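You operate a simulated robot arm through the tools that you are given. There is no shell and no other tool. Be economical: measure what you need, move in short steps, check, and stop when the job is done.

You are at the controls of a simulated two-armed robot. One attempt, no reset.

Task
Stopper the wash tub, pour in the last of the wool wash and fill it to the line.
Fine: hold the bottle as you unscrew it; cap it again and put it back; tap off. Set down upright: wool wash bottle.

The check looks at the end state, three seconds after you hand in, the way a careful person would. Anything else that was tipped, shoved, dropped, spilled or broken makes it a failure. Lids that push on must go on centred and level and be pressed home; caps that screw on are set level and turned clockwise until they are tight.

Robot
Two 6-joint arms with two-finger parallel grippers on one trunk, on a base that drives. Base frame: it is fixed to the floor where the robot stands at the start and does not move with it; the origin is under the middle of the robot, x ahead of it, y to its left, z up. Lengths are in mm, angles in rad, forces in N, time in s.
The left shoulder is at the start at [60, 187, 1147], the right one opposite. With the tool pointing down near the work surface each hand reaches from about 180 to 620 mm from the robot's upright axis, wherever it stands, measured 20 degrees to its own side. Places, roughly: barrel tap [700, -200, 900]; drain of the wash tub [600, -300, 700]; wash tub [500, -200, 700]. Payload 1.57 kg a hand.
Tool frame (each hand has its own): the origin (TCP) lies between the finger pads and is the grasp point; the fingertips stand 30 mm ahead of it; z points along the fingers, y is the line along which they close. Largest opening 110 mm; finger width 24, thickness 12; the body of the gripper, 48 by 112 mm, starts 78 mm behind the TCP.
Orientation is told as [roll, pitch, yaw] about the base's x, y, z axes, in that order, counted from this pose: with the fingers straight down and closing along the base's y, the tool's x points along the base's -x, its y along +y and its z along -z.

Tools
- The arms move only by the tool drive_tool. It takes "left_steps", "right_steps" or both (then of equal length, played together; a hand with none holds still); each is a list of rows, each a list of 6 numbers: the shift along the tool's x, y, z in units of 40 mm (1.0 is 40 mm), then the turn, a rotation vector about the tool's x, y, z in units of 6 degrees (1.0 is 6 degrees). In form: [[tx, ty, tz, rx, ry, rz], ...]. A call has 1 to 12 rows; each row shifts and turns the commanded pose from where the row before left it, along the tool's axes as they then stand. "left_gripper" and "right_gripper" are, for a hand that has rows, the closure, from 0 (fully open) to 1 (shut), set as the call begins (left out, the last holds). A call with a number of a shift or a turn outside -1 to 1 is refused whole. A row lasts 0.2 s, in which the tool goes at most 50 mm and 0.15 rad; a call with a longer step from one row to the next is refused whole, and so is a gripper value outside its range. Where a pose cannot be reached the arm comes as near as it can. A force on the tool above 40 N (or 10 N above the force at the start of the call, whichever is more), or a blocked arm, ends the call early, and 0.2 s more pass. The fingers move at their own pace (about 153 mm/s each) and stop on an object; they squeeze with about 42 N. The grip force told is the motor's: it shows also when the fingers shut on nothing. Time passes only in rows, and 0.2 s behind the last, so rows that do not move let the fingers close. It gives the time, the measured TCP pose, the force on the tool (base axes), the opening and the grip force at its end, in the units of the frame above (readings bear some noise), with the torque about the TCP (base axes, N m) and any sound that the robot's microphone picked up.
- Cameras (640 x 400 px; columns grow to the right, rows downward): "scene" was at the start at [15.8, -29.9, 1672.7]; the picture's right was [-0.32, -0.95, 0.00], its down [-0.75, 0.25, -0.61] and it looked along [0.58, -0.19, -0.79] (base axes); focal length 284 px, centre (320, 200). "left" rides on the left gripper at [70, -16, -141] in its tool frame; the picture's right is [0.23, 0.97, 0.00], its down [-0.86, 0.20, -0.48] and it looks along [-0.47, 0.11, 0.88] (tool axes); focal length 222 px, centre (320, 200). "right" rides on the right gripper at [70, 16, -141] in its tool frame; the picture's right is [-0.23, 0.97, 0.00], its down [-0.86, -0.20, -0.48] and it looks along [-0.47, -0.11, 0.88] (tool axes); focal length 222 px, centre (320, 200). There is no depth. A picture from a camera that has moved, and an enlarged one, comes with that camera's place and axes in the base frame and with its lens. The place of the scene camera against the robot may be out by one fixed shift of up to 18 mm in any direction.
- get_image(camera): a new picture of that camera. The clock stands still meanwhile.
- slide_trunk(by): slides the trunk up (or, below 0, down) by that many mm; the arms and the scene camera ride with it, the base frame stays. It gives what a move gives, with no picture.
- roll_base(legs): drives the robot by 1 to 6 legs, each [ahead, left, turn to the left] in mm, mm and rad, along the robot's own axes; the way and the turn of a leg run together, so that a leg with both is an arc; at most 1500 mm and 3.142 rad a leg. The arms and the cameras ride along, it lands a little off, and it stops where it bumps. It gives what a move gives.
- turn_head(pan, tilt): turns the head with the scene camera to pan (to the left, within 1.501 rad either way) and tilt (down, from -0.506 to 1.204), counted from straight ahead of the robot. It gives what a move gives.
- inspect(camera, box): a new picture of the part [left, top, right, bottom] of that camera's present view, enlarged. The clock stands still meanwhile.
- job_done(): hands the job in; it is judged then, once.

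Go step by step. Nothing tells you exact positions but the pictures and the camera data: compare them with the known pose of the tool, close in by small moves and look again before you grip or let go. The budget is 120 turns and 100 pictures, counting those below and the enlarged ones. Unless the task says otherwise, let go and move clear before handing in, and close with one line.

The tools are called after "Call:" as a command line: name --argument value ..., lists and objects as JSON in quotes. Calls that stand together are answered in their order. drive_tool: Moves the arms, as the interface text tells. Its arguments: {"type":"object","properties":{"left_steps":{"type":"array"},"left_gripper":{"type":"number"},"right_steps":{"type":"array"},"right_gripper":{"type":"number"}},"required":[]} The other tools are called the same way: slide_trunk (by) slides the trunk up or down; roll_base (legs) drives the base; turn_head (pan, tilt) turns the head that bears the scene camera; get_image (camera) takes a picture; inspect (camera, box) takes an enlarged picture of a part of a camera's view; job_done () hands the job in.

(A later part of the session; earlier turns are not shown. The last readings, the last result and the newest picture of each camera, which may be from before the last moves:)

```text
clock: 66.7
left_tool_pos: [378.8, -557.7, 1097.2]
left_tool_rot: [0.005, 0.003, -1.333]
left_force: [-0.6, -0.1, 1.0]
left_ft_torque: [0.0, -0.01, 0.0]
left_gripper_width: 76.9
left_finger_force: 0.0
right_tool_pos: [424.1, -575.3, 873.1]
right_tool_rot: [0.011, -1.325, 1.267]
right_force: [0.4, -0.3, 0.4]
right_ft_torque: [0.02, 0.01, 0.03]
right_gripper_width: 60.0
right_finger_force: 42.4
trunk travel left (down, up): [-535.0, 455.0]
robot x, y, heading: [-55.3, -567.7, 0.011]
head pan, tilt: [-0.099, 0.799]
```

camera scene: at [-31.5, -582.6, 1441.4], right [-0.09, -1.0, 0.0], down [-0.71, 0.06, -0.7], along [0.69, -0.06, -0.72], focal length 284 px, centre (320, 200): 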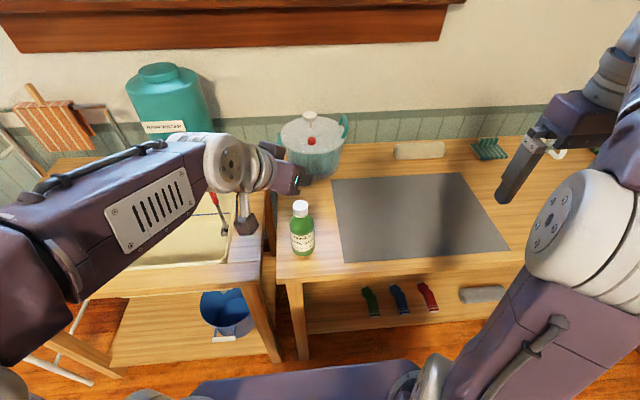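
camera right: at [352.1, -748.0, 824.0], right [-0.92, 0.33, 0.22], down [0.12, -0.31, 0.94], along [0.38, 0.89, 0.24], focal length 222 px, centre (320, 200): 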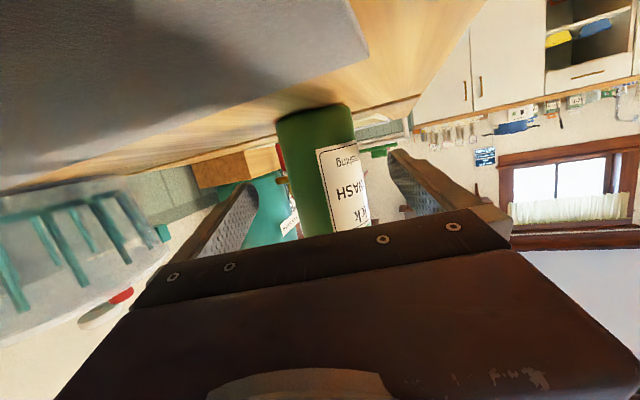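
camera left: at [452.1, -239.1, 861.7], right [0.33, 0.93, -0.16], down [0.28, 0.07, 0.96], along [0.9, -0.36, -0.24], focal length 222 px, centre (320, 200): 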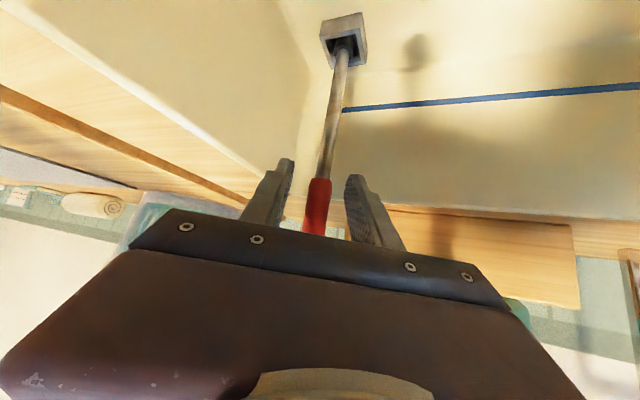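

Call:
drive_tool --left_steps '[[-0.207, 0.319, 0.767, 0, 0, 0], [-0.207, 0.319, 0.767, 0, 0, 0], [-0.207, 0.319, 0.767, 0, 0, 0], [0, 0, 0, 0, 0, 0]]'

Call:
inspect --camera "left" --box '[200, 60, 440, 260]'

Call:
inspect --camera "scene" --box '[250, 140, 370, 260]'

```text
clock: 67.7
left_tool_pos: [421.5, -569.8, 1005.2]
left_tool_rot: [0.005, 0.005, -1.333]
left_force: [0.9, 0.4, 0.3]
left_ft_torque: [0.0, 0.0, 0.0]
left_gripper_width: 76.8
left_finger_force: 0.1
right_tool_pos: [421.9, -575.1, 874.1]
right_tool_rot: [0.008, -1.327, 1.27]
right_force: [-1.9, 0.4, -0.1]
right_ft_torque: [0.0, 0.07, 0.01]
right_gripper_width: 60.1
right_finger_force: 41.7
trunk travel left (down, up): [-535.0, 455.0]
robot x, y, heading: [-57.2, -571.1, 0.012]
head pan, tilt: [-0.099, 0.799]
```

```text
2.00 times, centred on (320, 160) of left
camera zoom: at [387.9, -505.8, 1146.1], right [0.89, 0.45, 0.01], down [0.4, -0.79, 0.48], along [0.22, -0.42, -0.88], focal length 444 px, centre (320, 280)
```

zoom: 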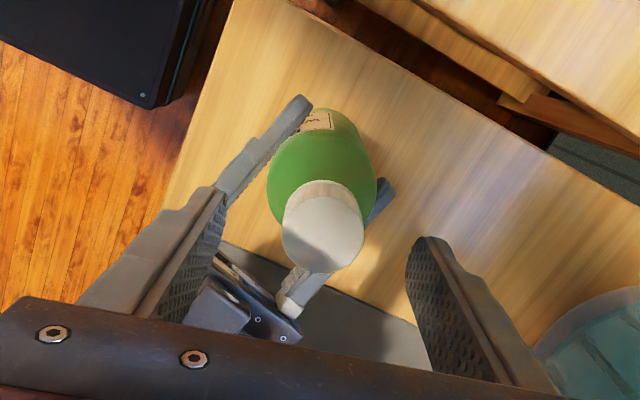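

```text
3.33 times, centred on (310, 200) of scene
camera zoom: at [-31.5, -582.4, 1441.3], right [-0.09, -1.0, 0.0], down [-0.71, 0.06, -0.7], along [0.69, -0.06, -0.72], focal length 946 px, centre (353, 200)
```

zoom: 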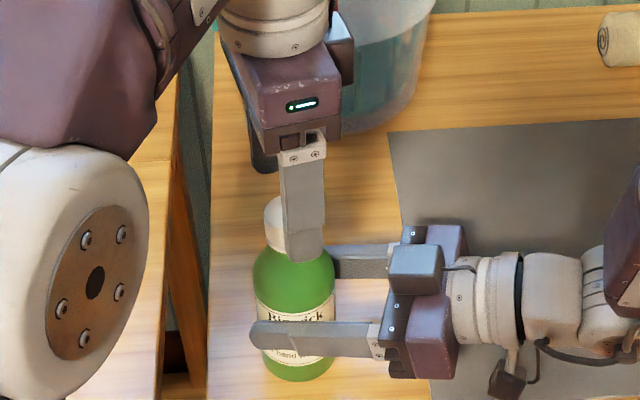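

The cap is at about (426,-576). I'll correct by a few mm, lower over it and close.

Call:
drive_tool --left_steps '[[-0.158, 0.05, 0, 0, 0, 0], [0, 0, 0.6, 0, 0, 0], [0, 0, 0.6, 0, 0, 0], [0, 0, 0, 0, 0, 0]]'

Call:
drive_tool --left_steps '[[0, 0, 0, 0, 0, 0], [0, 0, 0, 0, 0, 0], [0, 0, 0, 0, 0, 0]]' --left_gripper 1

Call:
inspect --camera "left" --box '[200, 60, 440, 260]'

```text
clock: 68.7
left_tool_pos: [426.6, -577.9, 957.0]
left_tool_rot: [0.003, 0.004, -1.332]
left_force: [-0.8, 0.1, -0.5]
left_ft_torque: [-0.02, 0.0, 0.03]
left_gripper_width: 77.4
left_finger_force: 0.0
right_tool_pos: [422.8, -575.9, 874.3]
right_tool_rot: [0.008, -1.326, 1.268]
right_force: [-0.8, -0.6, 0.3]
right_ft_torque: [0.03, 0.03, 0.0]
right_gripper_width: 60.1
right_finger_force: 42.0
trunk travel left (down, up): [-535.0, 455.0]
robot x, y, heading: [-52.0, -569.1, 0.011]
head pan, tilt: [-0.099, 0.799]
```

```text
clock: 69.5
left_tool_pos: [426.5, -578.0, 956.1]
left_tool_rot: [0.003, 0.003, -1.333]
left_force: [-15.3, -5.9, 4.7]
left_ft_torque: [-0.15, 0.55, -0.04]
left_gripper_width: 39.5
left_finger_force: 42.4
right_tool_pos: [423.9, -576.1, 873.6]
right_tool_rot: [0.007, -1.325, 1.267]
right_force: [16.0, 6.2, -2.9]
right_ft_torque: [-0.22, 0.63, 0.06]
right_gripper_width: 59.8
right_finger_force: 41.8
trunk travel left (down, up): [-535.0, 455.0]
robot x, y, heading: [-53.2, -565.6, 0.011]
head pan, tilt: [-0.099, 0.799]
```

```text
2.00 times, centred on (320, 160) of left
camera zoom: at [393.2, -513.6, 1098.5], right [0.89, 0.45, 0.0], down [0.4, -0.79, 0.48], along [0.22, -0.42, -0.88], focal length 444 px, centre (320, 280)
```

zoom: 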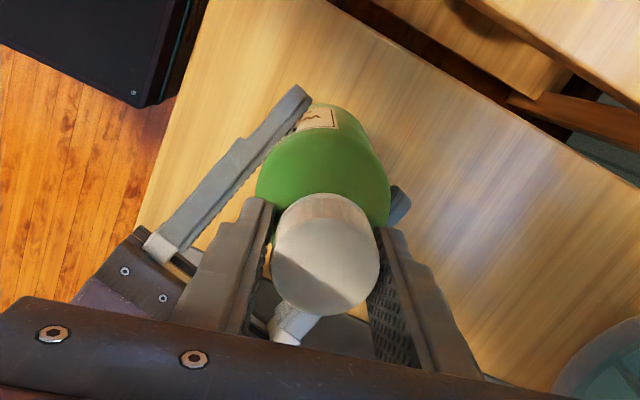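

The cap is gripped at 39.5 mm. I'll relieve the side force and start unscrewing counter-clockwise.

Call:
drive_tool --left_steps '[[0, -0.05, 0, 0, 0, 0], [0, 0, 0, 0, 0, -1], [0, 0, 0, 0, 0, -1], [0, 0, 0, 0, 0, -1], [0, 0, 0, 0, 0, -1], [0, 0, 0, 0, 0, -1], [0, 0, 0, 0, 0, -1], [0, 0, 0, 0, 0, -1], [0, 0, 0, 0, 0, -1], [0, 0, 0, 0, 0, -1], [0, 0, 0, 0, 0, -1]]'

Call:
drive_tool --left_steps '[[0, 0, 0, 0, 0, -1], [0, 0, 0, 0, 0, -1], [0, 0, 0, 0, 0, -1], [0, 0, 0, 0, 0, -1], [0, 0, 0, 0, 0, -1], [0, 0, 0, 0, 0, -1], [0, 0, 0, 0, 0, -1], [0, 0, 0, 0, 0, -1], [0, 0, 0, 0, 0, -1], [0, 0, 0, 0, 0, -1], [0, 0, 0, 0, 0, -1], [0, 0, 0, 0, 0, -1]]'

Call:
inspect --camera "scene" --box '[250, 140, 370, 260]'

```text
clock: 70.6
left_tool_pos: [425.6, -577.6, 960.7]
left_tool_rot: [0.014, -0.008, -0.948]
left_force: [0.1, 1.6, 6.1]
left_ft_torque: [0.17, 0.23, -0.04]
left_gripper_width: 36.0
left_finger_force: 41.7
right_tool_pos: [421.5, -575.1, 873.9]
right_tool_rot: [0.004, -1.326, 1.274]
right_force: [-1.3, -3.0, 5.3]
right_ft_torque: [-0.07, 0.15, 0.07]
right_gripper_width: 60.3
right_finger_force: 41.4
trunk travel left (down, up): [-535.0, 455.0]
robot x, y, heading: [-53.1, -568.8, 0.014]
head pan, tilt: [-0.099, 0.799]
stopped in row 5 (left hand): the force on the tool passed its limit at 42 N (the readings are from after the stop); the commanded pose is now the measured one
```

```text
clock: 71.5
left_tool_pos: [426.4, -576.1, 962.2]
left_tool_rot: [0.016, -0.016, -0.605]
left_force: [1.0, 3.2, 8.3]
left_ft_torque: [-0.07, 0.79, -0.04]
left_gripper_width: 34.8
left_finger_force: 42.1
right_tool_pos: [420.5, -575.9, 874.5]
right_tool_rot: [-0.007, -1.327, 1.285]
right_force: [-3.1, -3.4, 6.3]
right_ft_torque: [0.16, -0.41, 0.04]
right_gripper_width: 60.0
right_finger_force: 41.8
trunk travel left (down, up): [-535.0, 455.0]
robot x, y, heading: [-55.8, -569.0, 0.007]
head pan, tilt: [-0.099, 0.799]
stopped in row 4 (left hand): the force on the tool passed its limit at 41 N (the readings are from after the stop); the commanded pose is now the measured one
```

```text
3.33 times, centred on (310, 200) of scene
camera zoom: at [-33.4, -582.5, 1441.1], right [-0.09, -1.0, 0.0], down [-0.71, 0.06, -0.7], along [0.7, -0.06, -0.72], focal length 946 px, centre (353, 200)
```

zoom: 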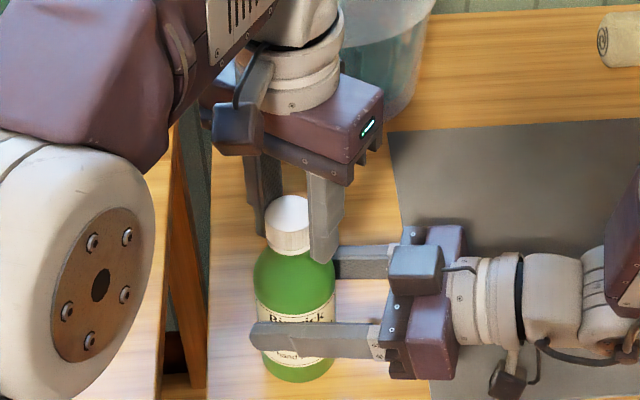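

The turning stopped on force and the grip isn't centred. I'll look from the left camera before regripping.

Call:
drive_tool --left_steps '[[0, 0, 0, 0, 0, 0], [0, 0, -0.15, 0, 0, 0], [0, 0, 0, 0, 0, 0]]' --left_gripper 0.5

Call:
inspect --camera "left" --box '[200, 60, 440, 260]'

```text
clock: 72.3
left_tool_pos: [427.1, -576.5, 967.3]
left_tool_rot: [0.016, -0.016, -0.605]
left_force: [0.3, 0.3, -0.5]
left_ft_torque: [0.03, 0.01, 0.03]
left_gripper_width: 55.0
left_finger_force: 0.1
right_tool_pos: [420.8, -575.8, 874.8]
right_tool_rot: [-0.004, -1.325, 1.281]
right_force: [-1.3, 0.0, 13.7]
right_ft_torque: [-0.02, 0.34, -0.01]
right_gripper_width: 60.0
right_finger_force: 41.9
trunk travel left (down, up): [-535.0, 455.0]
robot x, y, heading: [-57.5, -562.2, 0.009]
head pan, tilt: [-0.099, 0.799]
```

```text
2.00 times, centred on (320, 160) of left
camera zoom: at [356.2, -549.2, 1107.3], right [0.37, 0.93, 0.01], down [0.81, -0.32, 0.5], along [0.46, -0.17, -0.87], focal length 444 px, centre (320, 280)
```

zoom: 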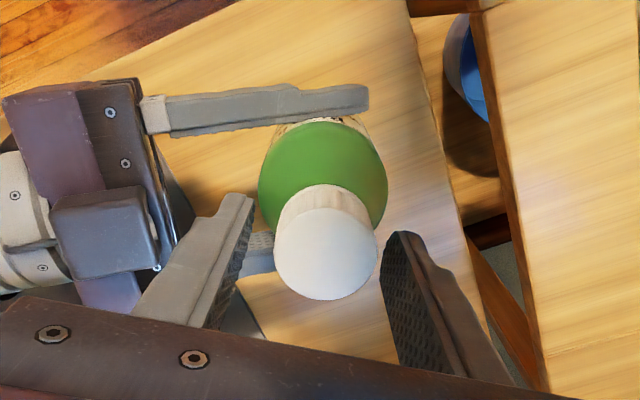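

The readings put the cap axis at about (422,-572.6). I'll lift the bottle 12 mm clear of the bench with the right hand, recentre the left hand and regrip.

Call:
drive_tool --left_steps '[[0.078, 0.005, -0.1, 0, 0, 0], [0.078, 0.005, -0.15, 0, 0, 0], [0, 0, 0, 0, 0, 0]]' --right_steps '[[-0.146, 0, -0.036, 0, 0, 0], [-0.146, 0, -0.036, 0, 0, 0], [0, 0, 0, 0, 0, 0]]'

Call:
drive_tool --left_steps '[[0, 0, 0, 0, 0, 0], [0, 0, 0, 0, 0, 0], [0, 0, 0, 0, 0, 0]]' --left_gripper 1

Call:
drive_tool --left_steps '[[0, 0, 0, 0, 0, -0.5], [0, 0, 0, 0, 0, -1], [0, 0, 0, 0, 0, -1], [0, 0, 0, 0, 0, -1]]'

```text
clock: 73.1
left_tool_pos: [422.9, -572.3, 977.2]
left_tool_rot: [0.013, -0.015, -0.605]
left_force: [0.9, 0.0, -0.4]
left_ft_torque: [-0.04, 0.0, -0.01]
left_gripper_width: 54.9
left_finger_force: 0.0
right_tool_pos: [422.3, -575.8, 883.3]
right_tool_rot: [0.009, -1.323, 1.269]
right_force: [0.4, 0.6, -0.6]
right_ft_torque: [0.02, -0.01, 0.03]
right_gripper_width: 59.9
right_finger_force: 42.2
trunk travel left (down, up): [-535.0, 455.0]
robot x, y, heading: [-50.9, -570.3, 0.01]
head pan, tilt: [-0.099, 0.799]
```

```text
clock: 73.9
left_tool_pos: [422.8, -573.0, 976.6]
left_tool_rot: [0.015, -0.016, -0.607]
left_force: [3.4, 4.6, 0.7]
left_ft_torque: [-0.1, 0.11, -0.05]
left_gripper_width: 32.7
left_finger_force: 41.4
right_tool_pos: [421.6, -576.5, 884.2]
right_tool_rot: [0.005, -1.325, 1.273]
right_force: [-4.0, -5.1, -1.1]
right_ft_torque: [0.5, -0.33, 0.0]
right_gripper_width: 59.8
right_finger_force: 41.9
trunk travel left (down, up): [-535.0, 455.0]
robot x, y, heading: [-55.7, -568.9, 0.017]
head pan, tilt: [-0.099, 0.799]
```

```text
clock: 74.9
left_tool_pos: [422.6, -572.3, 976.0]
left_tool_rot: [0.007, -0.02, -0.237]
left_force: [-0.8, 0.3, 2.1]
left_ft_torque: [0.02, 0.1, -0.01]
left_gripper_width: 32.6
left_finger_force: 41.1
right_tool_pos: [421.5, -574.9, 883.6]
right_tool_rot: [0.005, -1.323, 1.273]
right_force: [-0.3, -0.7, -3.4]
right_ft_torque: [-0.04, 0.0, 0.0]
right_gripper_width: 60.0
right_finger_force: 41.9
trunk travel left (down, up): [-535.0, 455.0]
robot x, y, heading: [-57.9, -567.4, 0.007]
head pan, tilt: [-0.099, 0.799]
```

It now turns smoothly, with the cap actually 32.6 mm wide. Continuing.

Call:
drive_tool --left_steps '[[0, 0, -0.002, 0, 0, -1], [0, 0, -0.002, 0, 0, -1], [0, 0, -0.002, 0, 0, -1], [0, 0, -0.002, 0, 0, -1], [0, 0, -0.002, 0, 0, -1], [0, 0, -0.002, 0, 0, -1], [0, 0, -0.002, 0, 0, -1], [0, 0, -0.002, 0, 0, -1], [0, 0, -0.002, 0, 0, -1], [0, 0, -0.002, 0, 0, -1], [0, 0, -0.002, 0, 0, -1], [0, 0, -0.002, 0, 0, -1]]'

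Call:
drive_tool --left_steps '[[0, 0, -0.002, 0, 0, -1], [0, 0, -0.002, 0, 0, -1], [0, 0, -0.002, 0, 0, -1], [0, 0, -0.002, 0, 0, -1], [0, 0, -0.002, 0, 0, -1], [0, 0, -0.002, 0, 0, -1]]'

```text
clock: 77.5
left_tool_pos: [422.0, -572.7, 977.9]
left_tool_rot: [-0.019, -0.014, 1.018]
left_force: [0.8, -1.2, -0.7]
left_ft_torque: [0.31, 0.12, 0.0]
left_gripper_width: 32.7
left_finger_force: 40.9
right_tool_pos: [422.5, -575.2, 883.9]
right_tool_rot: [0.004, -1.325, 1.275]
right_force: [0.1, 0.1, -0.8]
right_ft_torque: [-0.27, -0.1, 0.03]
right_gripper_width: 60.0
right_finger_force: 42.1
trunk travel left (down, up): [-535.0, 455.0]
robot x, y, heading: [-57.1, -567.8, 0.007]
head pan, tilt: [-0.099, 0.799]
```

```text
clock: 78.9
left_tool_pos: [423.5, -573.3, 978.7]
left_tool_rot: [-0.018, -0.002, 1.647]
left_force: [-1.5, 6.5, -5.5]
left_ft_torque: [0.54, 0.2, 0.0]
left_gripper_width: 33.2
left_finger_force: 40.8
right_tool_pos: [422.3, -575.1, 884.1]
right_tool_rot: [0.002, -1.324, 1.273]
right_force: [-0.3, -7.0, 5.4]
right_ft_torque: [0.09, -0.17, 0.0]
right_gripper_width: 59.9
right_finger_force: 42.5
trunk travel left (down, up): [-535.0, 455.0]
robot x, y, heading: [-56.5, -566.6, 0.017]
head pan, tilt: [-0.099, 0.799]
```

Wrist range still remains and the cap is still held by the thread, so I'll keep turning.

Call:
drive_tool --left_steps '[[0, 0, 0, 0, 0, -1], [0, 0, 0, 0, 0, -1], [0, 0, 0, 0, 0, -1], [0, 0, 0, 0, 0, -1], [0, 0, 0, 0, 0, -1], [0, 0, 0, 0, 0, -1], [0, 0, 0, 0, 0, -1], [0, 0, 0, 0, 0, -1]]'

Call:
inspect --camera "scene" --box '[250, 140, 370, 260]'

```text
clock: 80.7
left_tool_pos: [422.2, -573.9, 979.8]
left_tool_rot: [-0.015, 0.014, 2.485]
left_force: [1.5, 8.5, -6.6]
left_ft_torque: [0.37, 0.27, 0.05]
left_gripper_width: 33.2
left_finger_force: 40.8
right_tool_pos: [422.1, -576.2, 883.4]
right_tool_rot: [0.005, -1.324, 1.273]
right_force: [-1.9, -9.1, 4.5]
right_ft_torque: [0.49, -0.43, 0.0]
right_gripper_width: 59.9
right_finger_force: 42.0
trunk travel left (down, up): [-535.0, 455.0]
robot x, y, heading: [-57.8, -570.8, 0.013]
head pan, tilt: [-0.099, 0.799]
```

```text
3.33 times, centred on (310, 200) of scene
camera zoom: at [-30.9, -582.4, 1441.3], right [-0.09, -1.0, 0.0], down [-0.71, 0.06, -0.7], along [0.69, -0.06, -0.72], focal length 946 px, centre (353, 200)
```

zoom: 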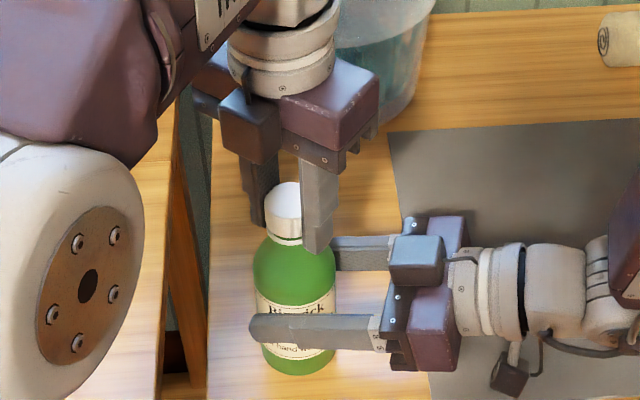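

The cap is rising off the neck. More turning.

Call:
drive_tool --left_steps '[[0, 0, 0, 0, 0, -1], [0, 0, 0, 0, 0, -1], [0, 0, 0, 0, 0, -1], [0, 0, 0, 0, 0, -1], [0, 0, 0, 0, 0, -1], [0, 0, 0, 0, 0, -1], [0, 0, 0, 0, 0, -1], [0, 0, 0, 0, 0, -1], [0, 0, 0, 0, 0, -1], [0, 0, 0, 0, 0, -1]]'

```text
clock: 82.9
left_tool_pos: [383.8, -184.2, 951.6]
left_tool_rot: [0.026, 0.023, -2.775]
left_force: [0.1, -0.1, 0.9]
left_ft_torque: [-0.04, -0.01, -0.01]
left_gripper_width: 0.1
left_finger_force: 21.7
left hand out of reach, approached as far as the arm can: row 2, 3, 4, 5, 6, 7, 8, 9, 10
right_tool_pos: [421.6, -575.7, 884.5]
right_tool_rot: [0.003, -1.323, 1.275]
right_force: [0.5, 0.2, -0.5]
right_ft_torque: [-0.02, -0.02, -0.02]
right_gripper_width: 0.0
right_finger_force: 20.9
trunk travel left (down, up): [-535.0, 455.0]
robot x, y, heading: [-53.7, -567.9, 0.013]
head pan, tilt: [-0.099, 0.799]
```

That went badly: the left arm jumped to another configuration and both grippers are now empty. I need to see where the bottle and cap went.

Call:
turn_head --pan 0.05 --tilt 0.8

Call:
get_image --camera "scene"

Call:
get_image --camera "left"

```text
clock: 83.6
left_tool_pos: [384.5, -186.0, 954.6]
left_tool_rot: [0.027, 0.024, -2.777]
left_force: [0.1, 0.5, -0.9]
left_ft_torque: [0.01, -0.02, -0.01]
left_gripper_width: 0.0
left_finger_force: 21.4
right_tool_pos: [421.7, -576.7, 883.8]
right_tool_rot: [0.006, -1.324, 1.274]
right_force: [0.0, -0.9, -0.2]
right_ft_torque: [0.0, 0.02, 0.02]
right_gripper_width: 0.2
right_finger_force: 21.6
trunk travel left (down, up): [-535.0, 455.0]
robot x, y, heading: [-57.9, -568.6, 0.011]
head pan, tilt: [0.051, 0.799]
```

```text
31 pictures are left
camera scene: at [-30.8, -570.5, 1441.3], right [0.06, -1.0, 0.0], down [-0.72, -0.04, -0.7], along [0.7, 0.04, -0.72], focal length 284 px, centre (320, 200)
```

scene: 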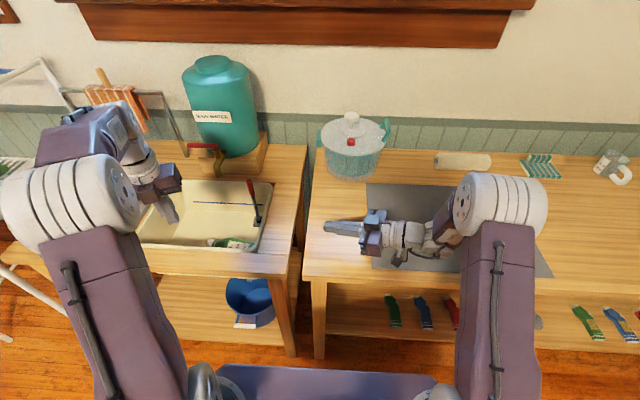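

```text
30 pictures are left
camera left: at [438.4, -142.8, 1096.0], right [0.56, -0.83, 0.03], down [-0.74, -0.48, 0.46], along [-0.37, -0.28, -0.89], focal length 222 px, centre (320, 200)
```

left: 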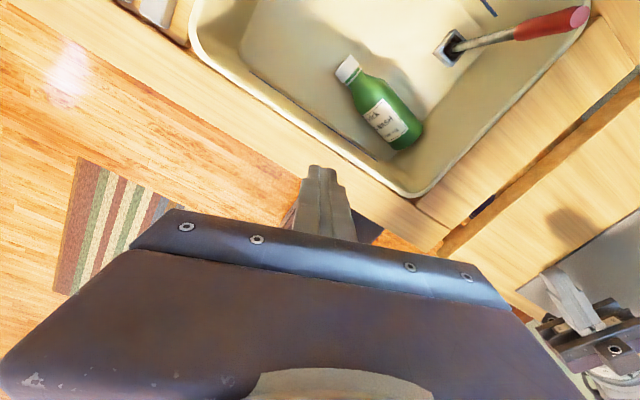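

By luck the bottle fell into the tub with its cap still on, and the plug rod seems to lean a bit. Zooming in.

Call:
inspect --camera "left" --box '[300, 0, 620, 200]'

Call:
inspect --camera "scene" --box '[130, 150, 310, 270]'

```text
2.00 times, centred on (460, 100) of left
camera zoom: at [438.4, -142.8, 1096.0], right [0.56, -0.83, 0.03], down [-0.74, -0.48, 0.46], along [-0.37, -0.28, -0.89], focal length 444 px, centre (40, 400)
```

zoom: 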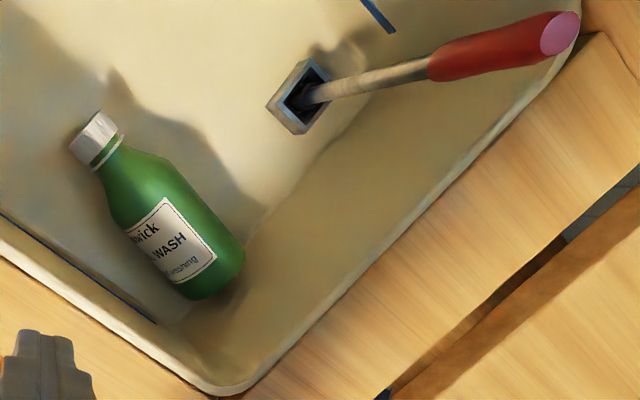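

```text
3.33 times, centred on (220, 210) of scene
camera zoom: at [-30.8, -570.5, 1441.3], right [0.06, -1.0, 0.0], down [-0.72, -0.04, -0.7], along [0.7, 0.04, -0.72], focal length 946 px, centre (653, 167)
```

zoom: 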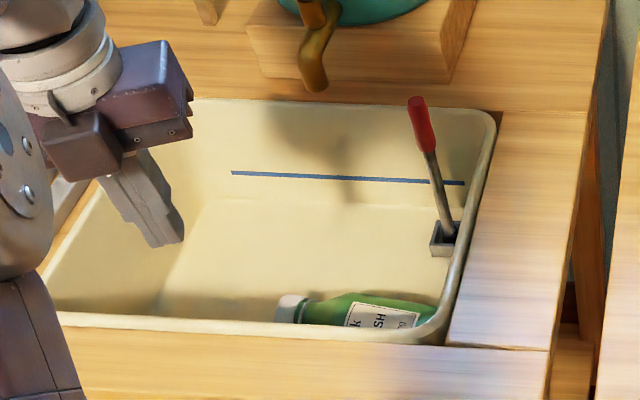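

The bottle lies on the tub floor from about (466,-338) at the base to (488,-179) at the cap, and the plug is still in. I'll raise both hands and unwind the left wrist, then turn the right hand fingers-down to pick the bottle up.

Call:
drive_tool --left_steps '[[0, 0, -1, 0, 0, -1], [0, 0, -1, 0, 0, -1], [0, 0, -1, 0, 0, -1], [0, 0, -1, 0, 0, -1], [0, 0, 0, 0, 0, -1], [0, 0, 0, 0, 0, -1], [0, 0, 0, 0, 0, -1], [0, 0, 0, 0, 0, -1]]' --right_steps '[[-0.971, 0, -0.239, 0, 0, 0], [-0.971, 0, -0.239, 0, 0, 0], [-0.971, 0, -0.239, 0, 0, 0], [-0.971, 0, -0.239, 0, 0, 0], [0, 0, 0, 0, 1, 0], [0, 0, 0, 0, 1, 0], [0, 0, 0, 0, 1, 0], [0, 0, 0, 0, 1, 0]]' --left_gripper 0.3 --right_gripper 0

Call:
drive_tool --left_steps '[[0, 0, 0, 0, 0, -1], [0, 0, 0, 0, 0, -1], [0, 0, 0, 0, 0, -1], [0, 0, 0, 0, 0, -1], [0, 0, 0, 0, 0, -1], [0, 0, 0, 0, 0, 0], [0, 0, 0, 0, 0, 0], [0, 0, 0, 0, 0, 0], [0, 0, 0, 0, 0, 0], [0, 0, 0, 0, 0, 0], [0, 0, 0, 0, 0, 0]]' --right_steps '[[0, 0, 0, 0, 1, 0], [0, 0, 0, 0, 1, 0], [0, 0, 0, 0, 1, 0], [0, 0, 0, 0, 1, 0], [0, 0, 0, 0, 1, 0], [0, 0, 0, 0, 1, 0], [0, 0, 0, 0, 1, 0], [0, 0, 0, 0, 1, 0], [0, 0, 0, 0, 1, 0], [0, 0, 0, 0, 1, 0], [0, 0, 0, 0, 1, 0]]'

```text
clock: 85.4
left_tool_pos: [93.6, 1.6, 1085.0]
left_tool_rot: [0.024, 0.011, -1.928]
left_force: [0.0, 0.2, -0.3]
left_ft_torque: [-0.03, -0.01, -0.02]
left_gripper_width: 76.7
left_finger_force: 0.1
left hand out of reach, approached as far as the arm can: row 1, 2, 3, 4, 5, 6, 7, 8
right_tool_pos: [422.4, -573.3, 1045.4]
right_tool_rot: [0.001, -0.904, 1.277]
right_force: [0.3, -0.2, 0.5]
right_ft_torque: [-0.02, -0.02, -0.02]
right_gripper_width: 110.0
right_finger_force: 0.1
trunk travel left (down, up): [-535.0, 455.0]
robot x, y, heading: [-56.2, -571.0, 0.01]
head pan, tilt: [0.051, 0.799]
```

```text
clock: 87.8
left_tool_pos: [-101.8, -19.0, 1068.9]
left_tool_rot: [0.028, -0.001, -1.405]
left_force: [0.1, -0.2, -0.4]
left_ft_torque: [0.01, 0.0, -0.01]
left_gripper_width: 77.2
left_finger_force: 0.1
left hand out of reach, approached as far as the arm can: row 1, 2, 3, 4, 5
right_tool_pos: [400.3, -587.0, 1034.9]
right_tool_rot: [0.001, 0.249, 1.279]
right_force: [-0.2, -1.2, 0.8]
right_ft_torque: [-0.03, 0.02, 0.01]
right_gripper_width: 109.9
right_finger_force: 0.1
right hand out of reach, approached as far as the arm can: row 10, 11
trunk travel left (down, up): [-535.0, 455.0]
robot x, y, heading: [-53.3, -570.3, 0.009]
head pan, tilt: [0.051, 0.799]
```

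The left arm has swung out sideways. I'll bring it back forward in small steps and watch how it tracks.

Call:
drive_tool --left_steps '[[-0.155, 0.925, 0, 0, 0, 0], [-0.155, 0.925, 0, 0, 0, 0], [-0.155, 0.925, 0, 0, 0, 0], [-0.155, 0.925, 0, 0, 0, 0]]'

Call:
drive_tool --left_steps '[[-0.155, 0.925, 0, 0, 0, 0], [-0.155, 0.925, 0, 0, 0, 0], [-0.155, 0.925, 0, 0, 0, 0], [-0.155, 0.925, 0, 0, 0, 0]]'

Call:
get_image --camera "scene"

```text
clock: 88.8
left_tool_pos: [-92.9, -52.4, 1062.8]
left_tool_rot: [0.031, 0.001, -1.402]
left_force: [0.1, 0.2, -0.4]
left_ft_torque: [0.03, 0.01, 0.02]
left_gripper_width: 77.0
left_finger_force: 0.1
left hand out of reach, approached as far as the arm can: row 1, 2, 3, 4
right_tool_pos: [399.1, -587.2, 1034.7]
right_tool_rot: [0.001, 0.246, 1.277]
right_force: [-0.1, -0.1, -0.7]
right_ft_torque: [0.03, 0.02, 0.03]
right_gripper_width: 110.0
right_finger_force: 0.1
trunk travel left (down, up): [-535.0, 455.0]
robot x, y, heading: [-55.6, -569.8, 0.012]
head pan, tilt: [0.051, 0.799]
```

```text
clock: 89.8
left_tool_pos: [-85.5, -81.6, 1058.7]
left_tool_rot: [0.027, 0.001, -1.396]
left_force: [-0.3, 0.3, 0.0]
left_ft_torque: [-0.01, -0.02, 0.02]
left_gripper_width: 77.1
left_finger_force: 0.1
left hand out of reach, approached as far as the arm can: row 1, 2, 3, 4
right_tool_pos: [401.3, -587.9, 1036.0]
right_tool_rot: [0.001, 0.246, 1.278]
right_force: [-0.1, 0.4, -0.1]
right_ft_torque: [-0.01, 0.01, 0.0]
right_gripper_width: 110.1
right_finger_force: 0.0
trunk travel left (down, up): [-535.0, 455.0]
robot x, y, heading: [-60.1, -570.3, 0.01]
head pan, tilt: [0.051, 0.799]
```

```text
27 pictures are left
camera scene: at [-30.8, -570.7, 1441.4], right [0.06, -1.0, 0.0], down [-0.72, -0.04, -0.7], along [0.7, 0.04, -0.72], focal length 284 px, centre (320, 200)
```

scene: 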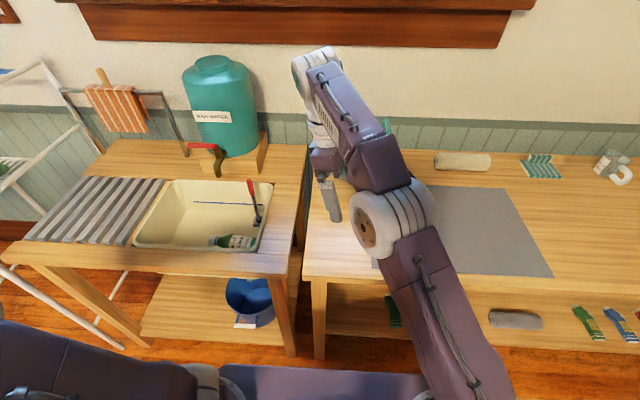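

The wrist looks to be at its joint limit. I'll keep turning it positive toward yaw 0, which should free the arm.

Call:
drive_tool --left_steps '[[0, 0, 0, 0, 0, -1], [0, 0, 0, 0, 0, -1], [0, 0, 0, 0, 0, -1], [0, 0, 0, 0, 0, -1], [0, 0, 0, 0, 0, -1], [0, 0, 0, 0, 0, -1], [0, 0, 0, 0, 0, -1], [0, 0, 0, 0, 0, -1], [0, 0, 0, 0, 0, -1], [0, 0, 0, 0, 0, -1], [0, 0, 0, 0, 0, -1], [0, 0, 0, 0, 0, -1]]'

Call:
drive_tool --left_steps '[[-0.8, 0, 0, 0, 0, -0.5], [-0.8, 0, 0, 0, 0, -0.5], [-0.8, 0, 0, 0, 0, -0.5], [-0.8, 0, 0, 0, 0, -0.5], [-0.8, 0, 0, 0, 0, 0], [-0.8, 0, 0, 0, 0, 0]]'

```text
clock: 92.4
left_tool_pos: [-188.2, -144.1, 1053.1]
left_tool_rot: [0.032, -0.007, -1.0]
left_force: [0.2, -0.2, -0.1]
left_ft_torque: [0.01, 0.0, 0.0]
left_gripper_width: 76.7
left_finger_force: 0.0
left hand out of reach, approached as far as the arm can: row 1, 2, 3, 4, 5, 6, 7, 8, 9, 10, 11, 12
right_tool_pos: [399.5, -587.4, 1035.0]
right_tool_rot: [0.001, 0.246, 1.277]
right_force: [-0.9, 0.7, 0.3]
right_ft_torque: [-0.02, 0.02, 0.01]
right_gripper_width: 110.1
right_finger_force: 0.1
trunk travel left (down, up): [-535.0, 455.0]
robot x, y, heading: [-53.9, -571.2, 0.01]
head pan, tilt: [0.051, 0.799]
```

```text
clock: 93.8
left_tool_pos: [-104.2, -216.9, 1044.3]
left_tool_rot: [0.1, -0.008, -0.989]
left_force: [-0.8, 0.9, -0.1]
left_ft_torque: [-0.01, 0.0, 0.01]
left_gripper_width: 76.9
left_finger_force: 0.0
left hand out of reach, approached as far as the arm can: row 1, 2, 3, 4, 5, 6
right_tool_pos: [401.2, -587.9, 1035.6]
right_tool_rot: [0.001, 0.245, 1.279]
right_force: [0.2, -0.5, 0.0]
right_ft_torque: [0.01, -0.01, 0.0]
right_gripper_width: 110.2
right_finger_force: 0.1
trunk travel left (down, up): [-535.0, 455.0]
robot x, y, heading: [-53.1, -567.8, 0.015]
head pan, tilt: [0.051, 0.799]
```

The numbers show the wrist sits at its positive limit, so I must unwind it clockwise. Reversing direction.

Call:
drive_tool --left_steps '[[0, 0, 0, 0, 0, 1], [0, 0, 0, 0, 0, 1], [0, 0, 0, 0, 0, 1], [0, 0, 0, 0, 0, 1], [0, 0, 0, 0, 0, 1], [0, 0, 0, 0, 0, 1], [0, 0, 0, 0, 0, 1], [0, 0, 0, 0, 0, 1], [0, 0, 0, 0, 0, 1], [0, 0, 0, 0, 0, 1], [0, 0, 0, 0, 0, 1], [0, 0, 0, 0, 0, 1]]'

Call:
drive_tool --left_steps '[[0, 0, 0, 0, 0, 1], [0, 0, 0, 0, 0, 1], [0, 0, 0, 0, 0, 1], [0, 0, 0, 0, 0, 1], [0, 0, 0, 0, 0, 1], [0, 0, 0, 0, 0, 1], [0, 0, 0, 0, 0, 1], [0, 0, 0, 0, 0, 1], [0, 0, 0, 0, 0, 1], [0, 0, 0, 0, 0, 1], [0, 0, 0, 0, 0, 1], [0, 0, 0, 0, 0, 1]]'

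```text
clock: 96.4
left_tool_pos: [-104.1, -216.3, 1043.8]
left_tool_rot: [0.037, 0.092, -2.247]
left_force: [-0.7, -0.5, -0.2]
left_ft_torque: [0.0, 0.0, 0.02]
left_gripper_width: 77.1
left_finger_force: 0.0
right_tool_pos: [401.1, -587.6, 1035.4]
right_tool_rot: [0.0, 0.247, 1.279]
right_force: [1.2, -0.2, -0.3]
right_ft_torque: [-0.01, -0.02, 0.01]
right_gripper_width: 110.1
right_finger_force: 0.0
trunk travel left (down, up): [-535.0, 455.0]
robot x, y, heading: [-58.1, -567.7, 0.011]
head pan, tilt: [0.051, 0.799]
```

```text
clock: 99.0
left_tool_pos: [-104.3, -215.8, 1041.9]
left_tool_rot: [-0.075, 0.061, 2.776]
left_force: [0.4, -1.1, -0.7]
left_ft_torque: [-0.01, 0.01, 0.01]
left_gripper_width: 77.1
left_finger_force: 0.0
right_tool_pos: [399.6, -587.2, 1035.7]
right_tool_rot: [0.002, 0.247, 1.278]
right_force: [0.4, -0.5, 0.1]
right_ft_torque: [0.01, 0.03, 0.01]
right_gripper_width: 110.0
right_finger_force: 0.1
trunk travel left (down, up): [-535.0, 455.0]
robot x, y, heading: [-52.7, -567.7, 0.01]
head pan, tilt: [0.051, 0.799]
```

It's unwinding. I'll swing the arm forward and keep unwinding.

Call:
drive_tool --left_steps '[[0.6, -0.684, 0, 0, 0, 0], [0.6, -0.684, 0, 0, 0, 0], [0.6, -0.684, 0, 0, 0, 0], [0.6, -0.684, 0, 0, 0, 0], [0.6, -0.684, 0, 0, 0, 0], [0.6, -0.684, 0, 0, 0, 0], [0.6, -0.684, 0, 0, 0, 0], [0.6, -0.684, 0, 0, 0, 0]]'

Call:
drive_tool --left_steps '[[0, 0, 0, 0, 0, 1], [0, 0, 0, 0, 0, 1], [0, 0, 0, 0, 0, 1], [0, 0, 0, 0, 0, 1], [0, 0, 0, 0, 0, 1], [0, 0, 0, 0, 0, 1], [0, 0, 0, 0, 0, 1], [0, 0, 0, 0, 0, 1], [0, 0, 0, 0, 0, 1], [0, 0, 0, 0, 0, 1], [0, 0, 0, 0, 0, 1], [0, 0, 0, 0, 0, 1]]'

```text
clock: 100.8
left_tool_pos: [152.5, -80.9, 1071.9]
left_tool_rot: [-0.077, 0.066, 2.779]
left_force: [0.1, 0.0, -0.3]
left_ft_torque: [0.01, 0.03, 0.03]
left_gripper_width: 77.0
left_finger_force: 0.0
right_tool_pos: [401.8, -586.4, 1034.8]
right_tool_rot: [-0.001, 0.246, 1.278]
right_force: [-0.1, -0.2, 0.7]
right_ft_torque: [-0.01, 0.0, 0.02]
right_gripper_width: 110.0
right_finger_force: 0.0
trunk travel left (down, up): [-535.0, 455.0]
robot x, y, heading: [-52.3, -569.9, 0.012]
head pan, tilt: [0.051, 0.799]
```

```text
clock: 103.4
left_tool_pos: [149.2, -80.7, 1072.1]
left_tool_rot: [-0.085, -0.053, 1.527]
left_force: [0.1, 0.8, 0.1]
left_ft_torque: [0.0, 0.01, 0.02]
left_gripper_width: 76.9
left_finger_force: 0.0
right_tool_pos: [401.5, -586.1, 1036.6]
right_tool_rot: [0.001, 0.247, 1.278]
right_force: [0.9, 0.4, -0.4]
right_ft_torque: [-0.02, 0.01, 0.03]
right_gripper_width: 109.9
right_finger_force: 0.1
trunk travel left (down, up): [-535.0, 455.0]
robot x, y, heading: [-55.2, -568.2, 0.012]
head pan, tilt: [0.051, 0.799]
```

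The left arm is back in a normal configuration. I'll tuck it in, align the right hand with the bottle's lie and drive left to the tub.

Call:
drive_tool --left_steps '[[1, -0.25, 0, 0, 0, 0], [1, -0.25, 0, 0, 0, 0], [1, -0.25, 0, 0, 0, 0], [1, -0.25, 0, 0, 0, 0], [0, 0, 0, 0, 0, 1], [0, 0, 0, 0, 0, 1], [0, 0, 0, 0, 0, 1], [0, 0, 0, 0, 0, 1], [0, 0, 0, 0, 0, 1], [0, 0, 0, 0, 0, 1], [0, 0, 0, 0, 0, 1], [0, 0, 0, 0, 0, 1]]' --right_steps '[[0, 0, 0, 0.183, 0, -0.73], [0, 0, 0, 0.183, 0, -0.73], [0, 0, 0, 0, 0, 0], [0, 0, 0, 0, 0, 0], [0, 0, 0, 0, 0, 0], [0, 0, 0, 0, 0, 0], [0, 0, 0, 0, 0, 0], [0, 0, 0, 0, 0, 0], [0, 0, 0, 0, 0, 0], [0, 0, 0, 0, 0, 0], [0, 0, 0, 0, 0, 0], [0, 0, 0, 0, 0, 0]]'

Call:
roll_base --legs '[[0, 420, 0], [75, 0, 0]]'

Call:
slide_trunk --by -120

Call:
get_image --camera "right"

```text
clock: 106.0
left_tool_pos: [183.0, -241.3, 1066.9]
left_tool_rot: [-0.019, -0.099, 0.685]
left_force: [-0.2, -0.3, 0.7]
left_ft_torque: [-0.02, 0.0, -0.02]
left_gripper_width: 77.3
left_finger_force: 0.0
right_tool_pos: [398.6, -587.9, 1034.6]
right_tool_rot: [0.002, 0.245, 1.437]
right_force: [0.5, 0.0, 0.4]
right_ft_torque: [-0.02, 0.0, -0.03]
right_gripper_width: 110.0
right_finger_force: 0.0
trunk travel left (down, up): [-535.0, 455.0]
robot x, y, heading: [-54.4, -567.5, 0.01]
head pan, tilt: [0.051, 0.799]
```

```text
clock: 109.2
left_tool_pos: [253.8, 164.3, 1068.4]
left_tool_rot: [-0.018, -0.099, 0.69]
left_force: [0.0, 0.1, -0.2]
left_ft_torque: [-0.01, 0.04, 0.01]
left_gripper_width: 76.9
left_finger_force: 0.1
right_tool_pos: [471.2, -179.6, 1034.9]
right_tool_rot: [0.002, 0.245, 1.438]
right_force: [0.4, -0.4, -0.9]
right_ft_torque: [-0.02, 0.02, 0.01]
right_gripper_width: 110.0
right_finger_force: 0.1
trunk travel left (down, up): [-535.0, 455.0]
robot x, y, heading: [17.4, -163.9, 0.015]
head pan, tilt: [0.051, 0.799]
```

```text
clock: 110.7
left_tool_pos: [252.8, 164.8, 948.3]
left_tool_rot: [-0.017, -0.099, 0.689]
left_force: [-0.1, 0.4, 0.1]
left_ft_torque: [0.01, 0.0, 0.01]
left_gripper_width: 77.0
left_finger_force: 0.0
right_tool_pos: [469.3, -181.2, 915.0]
right_tool_rot: [0.0, 0.247, 1.439]
right_force: [-0.6, -0.3, 0.3]
right_ft_torque: [-0.01, 0.0, -0.03]
right_gripper_width: 110.1
right_finger_force: 0.0
trunk travel left (down, up): [-415.0, 575.0]
robot x, y, heading: [14.1, -163.5, 0.008]
head pan, tilt: [0.051, 0.799]
```

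```text
26 pictures are left
camera right: at [450.1, -210.8, 1069.8], right [-0.94, 0.35, -0.05], down [0.32, 0.91, 0.26], along [0.14, 0.22, -0.97], focal length 222 px, centre (320, 200)
```

right: 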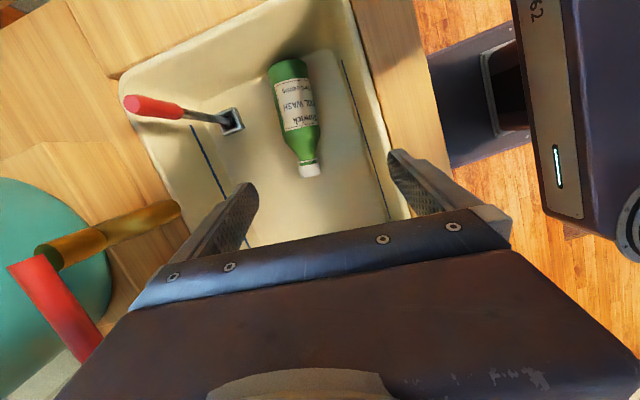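

The bottle is clearly visible. I'll come down over its middle and re-measure.

Call:
drive_tool --right_steps '[[0.257, -0.154, 0.806, 0, 0, 0], [0.257, -0.154, 0.806, 0, 0, 0], [0.257, -0.154, 0.806, 0, 0, 0], [0.257, -0.154, 0.806, 0, 0, 0], [0, 0, 0, 0, 0, 0]]'

Call:
get_image --camera "right"

```text
clock: 111.9
left_tool_pos: [252.6, 165.0, 947.3]
left_tool_rot: [-0.018, -0.098, 0.69]
left_force: [0.1, -0.7, -0.3]
left_ft_torque: [-0.01, 0.01, 0.01]
left_gripper_width: 77.0
left_finger_force: 0.0
right_tool_pos: [483.6, -256.6, 799.9]
right_tool_rot: [0.001, 0.246, 1.438]
right_force: [0.4, 0.3, 0.7]
right_ft_torque: [-0.01, 0.0, 0.01]
right_gripper_width: 110.0
right_finger_force: 0.0
trunk travel left (down, up): [-415.0, 575.0]
robot x, y, heading: [18.8, -160.8, 0.017]
head pan, tilt: [0.051, 0.799]
```

```text
25 pictures are left
camera right: at [463.4, -286.2, 954.0], right [-0.94, 0.35, -0.06], down [0.32, 0.91, 0.26], along [0.14, 0.22, -0.97], focal length 222 px, centre (320, 200)
```

right: 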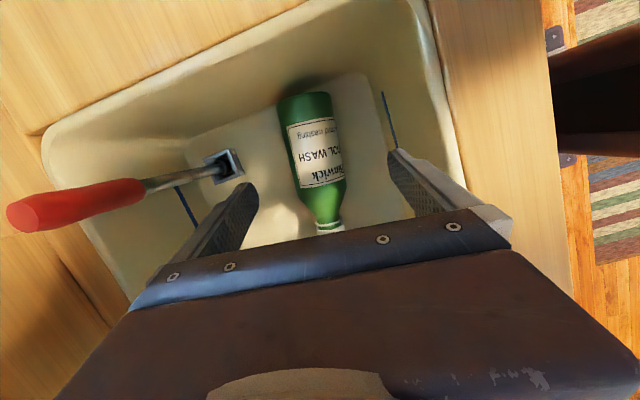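

The bottle axis is about 6 mm to +x of the hand centre. I'll correct and descend partway.

Call:
drive_tool --right_steps '[[-0.229, -0.075, 0.91, 0, 0, 0], [-0.229, -0.075, 0.91, 0, 0, 0], [0, 0, 0, 0, 0, 0]]'

Call:
drive_tool --right_steps '[[-0.03, 0, 0.121, 0, 0, 0], [-0.03, 0, 0.121, 0, 0, 0], [-0.03, 0, 0.121, 0, 0, 0], [-0.03, 0, 0.121, 0, 0, 0], [-0.03, 0, 0.121, 0, 0, 0], [0, 0, 0, 0, 0, 0]]'

Call:
get_image --camera "right"

```text
clock: 112.7
left_tool_pos: [251.8, 165.4, 948.6]
left_tool_rot: [-0.018, -0.1, 0.689]
left_force: [0.1, -0.4, 0.0]
left_ft_torque: [0.0, 0.01, 0.02]
left_gripper_width: 77.1
left_finger_force: 0.0
right_tool_pos: [488.0, -252.9, 724.1]
right_tool_rot: [0.001, 0.246, 1.438]
right_force: [0.0, -0.4, 0.7]
right_ft_torque: [-0.02, -0.01, 0.01]
right_gripper_width: 110.0
right_finger_force: 0.0
trunk travel left (down, up): [-415.0, 575.0]
robot x, y, heading: [12.3, -162.5, 0.016]
head pan, tilt: [0.051, 0.799]
```

```text
clock: 114.1
left_tool_pos: [252.6, 166.1, 947.1]
left_tool_rot: [-0.021, -0.1, 0.689]
left_force: [-0.2, -0.2, -0.6]
left_ft_torque: [0.03, -0.01, 0.0]
left_gripper_width: 77.1
left_finger_force: 0.0
right_tool_pos: [490.9, -254.8, 699.6]
right_tool_rot: [0.002, 0.245, 1.438]
right_force: [-0.1, -0.1, -0.9]
right_ft_torque: [0.01, -0.04, 0.0]
right_gripper_width: 110.2
right_finger_force: 0.2
trunk travel left (down, up): [-415.0, 575.0]
robot x, y, heading: [13.6, -167.7, 0.011]
head pan, tilt: [0.051, 0.799]
```

```text
24 pictures are left
camera right: at [470.2, -285.2, 854.7], right [-0.94, 0.35, -0.05], down [0.32, 0.91, 0.26], along [0.14, 0.22, -0.97], focal length 222 px, centre (320, 200)
```

right: 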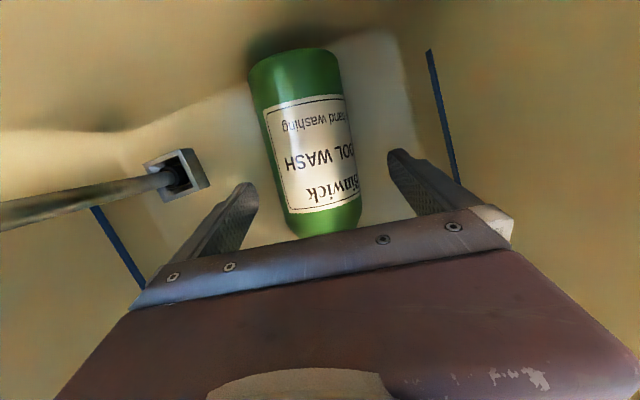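

The bottle is between the fingers with no floor contact. I'll lower 6 mm and close.

Call:
drive_tool --right_steps '[[-0.037, 0, 0.146, 0, 0, 0], [0, 0, 0, 0, 0, 0]]'

Call:
drive_tool --right_steps '[[0, 0, 0, 0, 0, 0], [0, 0, 0, 0, 0, 0], [0, 0, 0, 0, 0, 0]]' --right_gripper 1

Call:
drive_tool --right_steps '[[0.2445, 0, -0.97, 0, 0, 0], [0.2445, 0, -0.97, 0, 0, 0], [0.2445, 0, -0.97, 0, 0, 0], [0.2445, 0, -0.97, 0, 0, 0], [0.2445, 0, -0.97, 0, 0, 0], [0.2445, 0, -0.97, 0, 0, 0]]'

Call:
get_image --camera "right"

```text
clock: 114.7
left_tool_pos: [252.9, 165.2, 947.5]
left_tool_rot: [-0.017, -0.1, 0.688]
left_force: [-0.5, 0.4, 0.0]
left_ft_torque: [0.02, -0.01, -0.02]
left_gripper_width: 76.6
left_finger_force: 0.1
right_tool_pos: [489.9, -254.2, 694.1]
right_tool_rot: [0.003, 0.245, 1.439]
right_force: [-0.2, 0.7, 0.2]
right_ft_torque: [0.0, 0.02, 0.02]
right_gripper_width: 110.0
right_finger_force: 0.0
trunk travel left (down, up): [-415.0, 575.0]
robot x, y, heading: [13.6, -165.3, 0.01]
head pan, tilt: [0.051, 0.799]
```

```text
clock: 115.5
left_tool_pos: [252.4, 164.6, 948.0]
left_tool_rot: [-0.017, -0.099, 0.689]
left_force: [-0.6, -0.5, 0.0]
left_ft_torque: [-0.03, 0.02, -0.02]
left_gripper_width: 77.1
left_finger_force: 0.1
right_tool_pos: [491.2, -255.0, 693.9]
right_tool_rot: [0.002, 0.245, 1.438]
right_force: [-0.2, 1.0, -0.3]
right_ft_torque: [0.04, 0.03, 0.0]
right_gripper_width: 59.8
right_finger_force: 41.6
trunk travel left (down, up): [-415.0, 575.0]
robot x, y, heading: [10.7, -164.9, 0.015]
head pan, tilt: [0.051, 0.799]
```

```text
clock: 116.9
left_tool_pos: [253.6, 165.6, 947.3]
left_tool_rot: [-0.019, -0.099, 0.689]
left_force: [0.2, -0.9, 0.6]
left_ft_torque: [-0.01, 0.01, 0.01]
left_gripper_width: 77.1
left_finger_force: 0.0
right_tool_pos: [492.8, -255.1, 932.5]
right_tool_rot: [0.003, 0.246, 1.438]
right_force: [0.7, -0.1, -1.6]
right_ft_torque: [0.0, 0.0, -0.04]
right_gripper_width: 60.0
right_finger_force: 41.6
trunk travel left (down, up): [-415.0, 575.0]
robot x, y, heading: [17.6, -161.6, 0.011]
head pan, tilt: [0.051, 0.799]
```

```text
23 pictures are left
camera right: at [472.9, -285.8, 1087.1], right [-0.94, 0.35, -0.05], down [0.32, 0.91, 0.25], along [0.14, 0.22, -0.97], focal length 222 px, centre (320, 200)
```

right: 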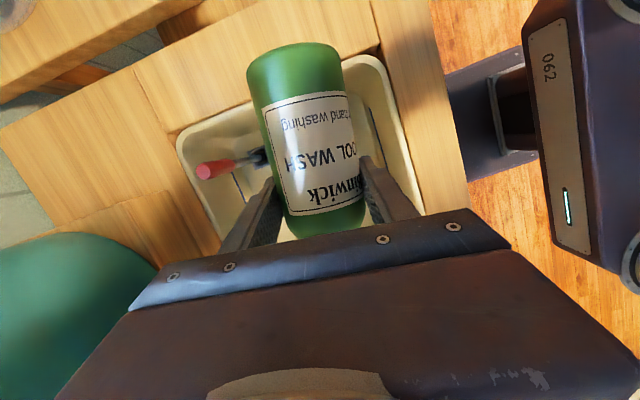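

The bottle is back in the right hand with its cap on. I'll turn it upright over the tub, so any drips land inside, while the left wrist pre-turns clockwise.

Call:
drive_tool --right_steps '[[0, 0, 0, 0, -1, 0], [0, 0, 0, 0, -1, 0], [0, 0, 0, 0, -1, 0], [0, 0, 0, 0, -1, 0], [0, 0, 0, 0, -1, 0], [0, 0, 0, 0, -1, 0], [0, 0, 0, 0, -1, 0], [0, 0, 0, 0, -1, 0], [0, 0, 0, 0, -1, 0], [0, 0, 0, 0, -1, 0], [0, 0, 0, 0, -1, 0], [0, 0, 0, 0, -1, 0]]' --left_steps '[[0, 0, -1, 0, 0, 1], [0, 0, -1, 0, 0, 1], [0, 0, -1, 0, 0, 1], [0, 0, 0, 0, 0, 1], [0, 0, 0, 0, 0, 1], [0, 0, 0, 0, 0, 1], [0, 0, 0, 0, 0, 1], [0, 0, 0, 0, 0, 1], [0, 0, 0, 0, 0, 1], [0, 0, 0, 0, 0, 1], [0, 0, 0, 0, 0, 1], [0, 0, 0, 0, 0, 1]]'

Call:
drive_tool --right_steps '[[0, 0, 0, 0, -1, 0], [0, 0, 0, 0, -1, 0], [0, 0, 0, 0, -1, 0], [0, 0, 0, 0, 0, 0], [0, 0, 0, 0, 0, 0], [0, 0, 0, 0, 0, 0], [0, 0, 0, 0, 0, 0], [0, 0, 0, 0, 0, 0], [0, 0, 0, 0, 0, 0], [0, 0, 0, 0, 0, 0], [0, 0, 0, 0, 0, 0], [0, 0, 0, 0, 0, 0]]' --left_steps '[[0, 0, 0, 0, 0, 1], [0, 0, 0, 0, 0, 1], [0, 0, 0, 0, 0, 1], [0, 0, 0, 0, 0, 1], [0, 0, 0, 0, 0, 1], [0, 0, 0, 0, 0, 1], [0, 0, 0, 0, 0, 1], [0, 0, 0, 0, 0, 1], [0, 0, 0, 0, 0, 1], [0, 0, 0, 0, 0, 1], [0, 0, 0, 0, 0, 1], [0, 0, 0, 0, 0, 1]]'

Call:
get_image --camera "scene"

```text
clock: 119.5
left_tool_pos: [243.1, 159.1, 1066.7]
left_tool_rot: [0.088, -0.048, -0.572]
left_force: [-1.0, 0.6, 0.1]
left_ft_torque: [0.01, -0.02, 0.02]
left_gripper_width: 77.2
left_finger_force: 0.0
right_tool_pos: [491.1, -256.9, 934.7]
right_tool_rot: [0.003, -1.012, 1.438]
right_force: [-0.5, 0.4, -0.8]
right_ft_torque: [-0.01, -0.01, 0.0]
right_gripper_width: 59.9
right_finger_force: 41.3
trunk travel left (down, up): [-415.0, 575.0]
robot x, y, heading: [16.7, -164.3, 0.01]
head pan, tilt: [0.051, 0.799]
```

```text
clock: 122.1
left_tool_pos: [241.4, 159.3, 1066.4]
left_tool_rot: [0.072, 0.069, -1.822]
left_force: [0.0, 0.4, -0.5]
left_ft_torque: [-0.01, -0.01, 0.02]
left_gripper_width: 77.1
left_finger_force: 0.0
right_tool_pos: [491.5, -255.9, 935.3]
right_tool_rot: [0.006, -1.325, 1.432]
right_force: [-0.2, 0.1, -1.8]
right_ft_torque: [0.01, 0.0, 0.02]
right_gripper_width: 59.8
right_finger_force: 41.8
trunk travel left (down, up): [-415.0, 575.0]
robot x, y, heading: [14.6, -161.8, 0.015]
head pan, tilt: [0.051, 0.799]
```

```text
22 pictures are left
camera scene: at [39.8, -164.4, 1321.3], right [0.06, -1.0, 0.0], down [-0.72, -0.05, -0.7], along [0.7, 0.04, -0.72], focal length 284 px, centre (320, 200)
```

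scene: 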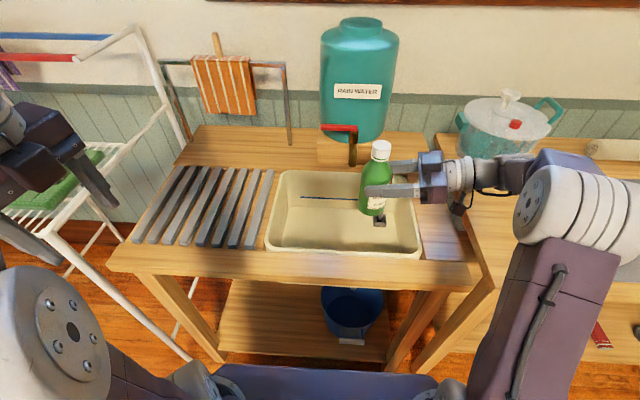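

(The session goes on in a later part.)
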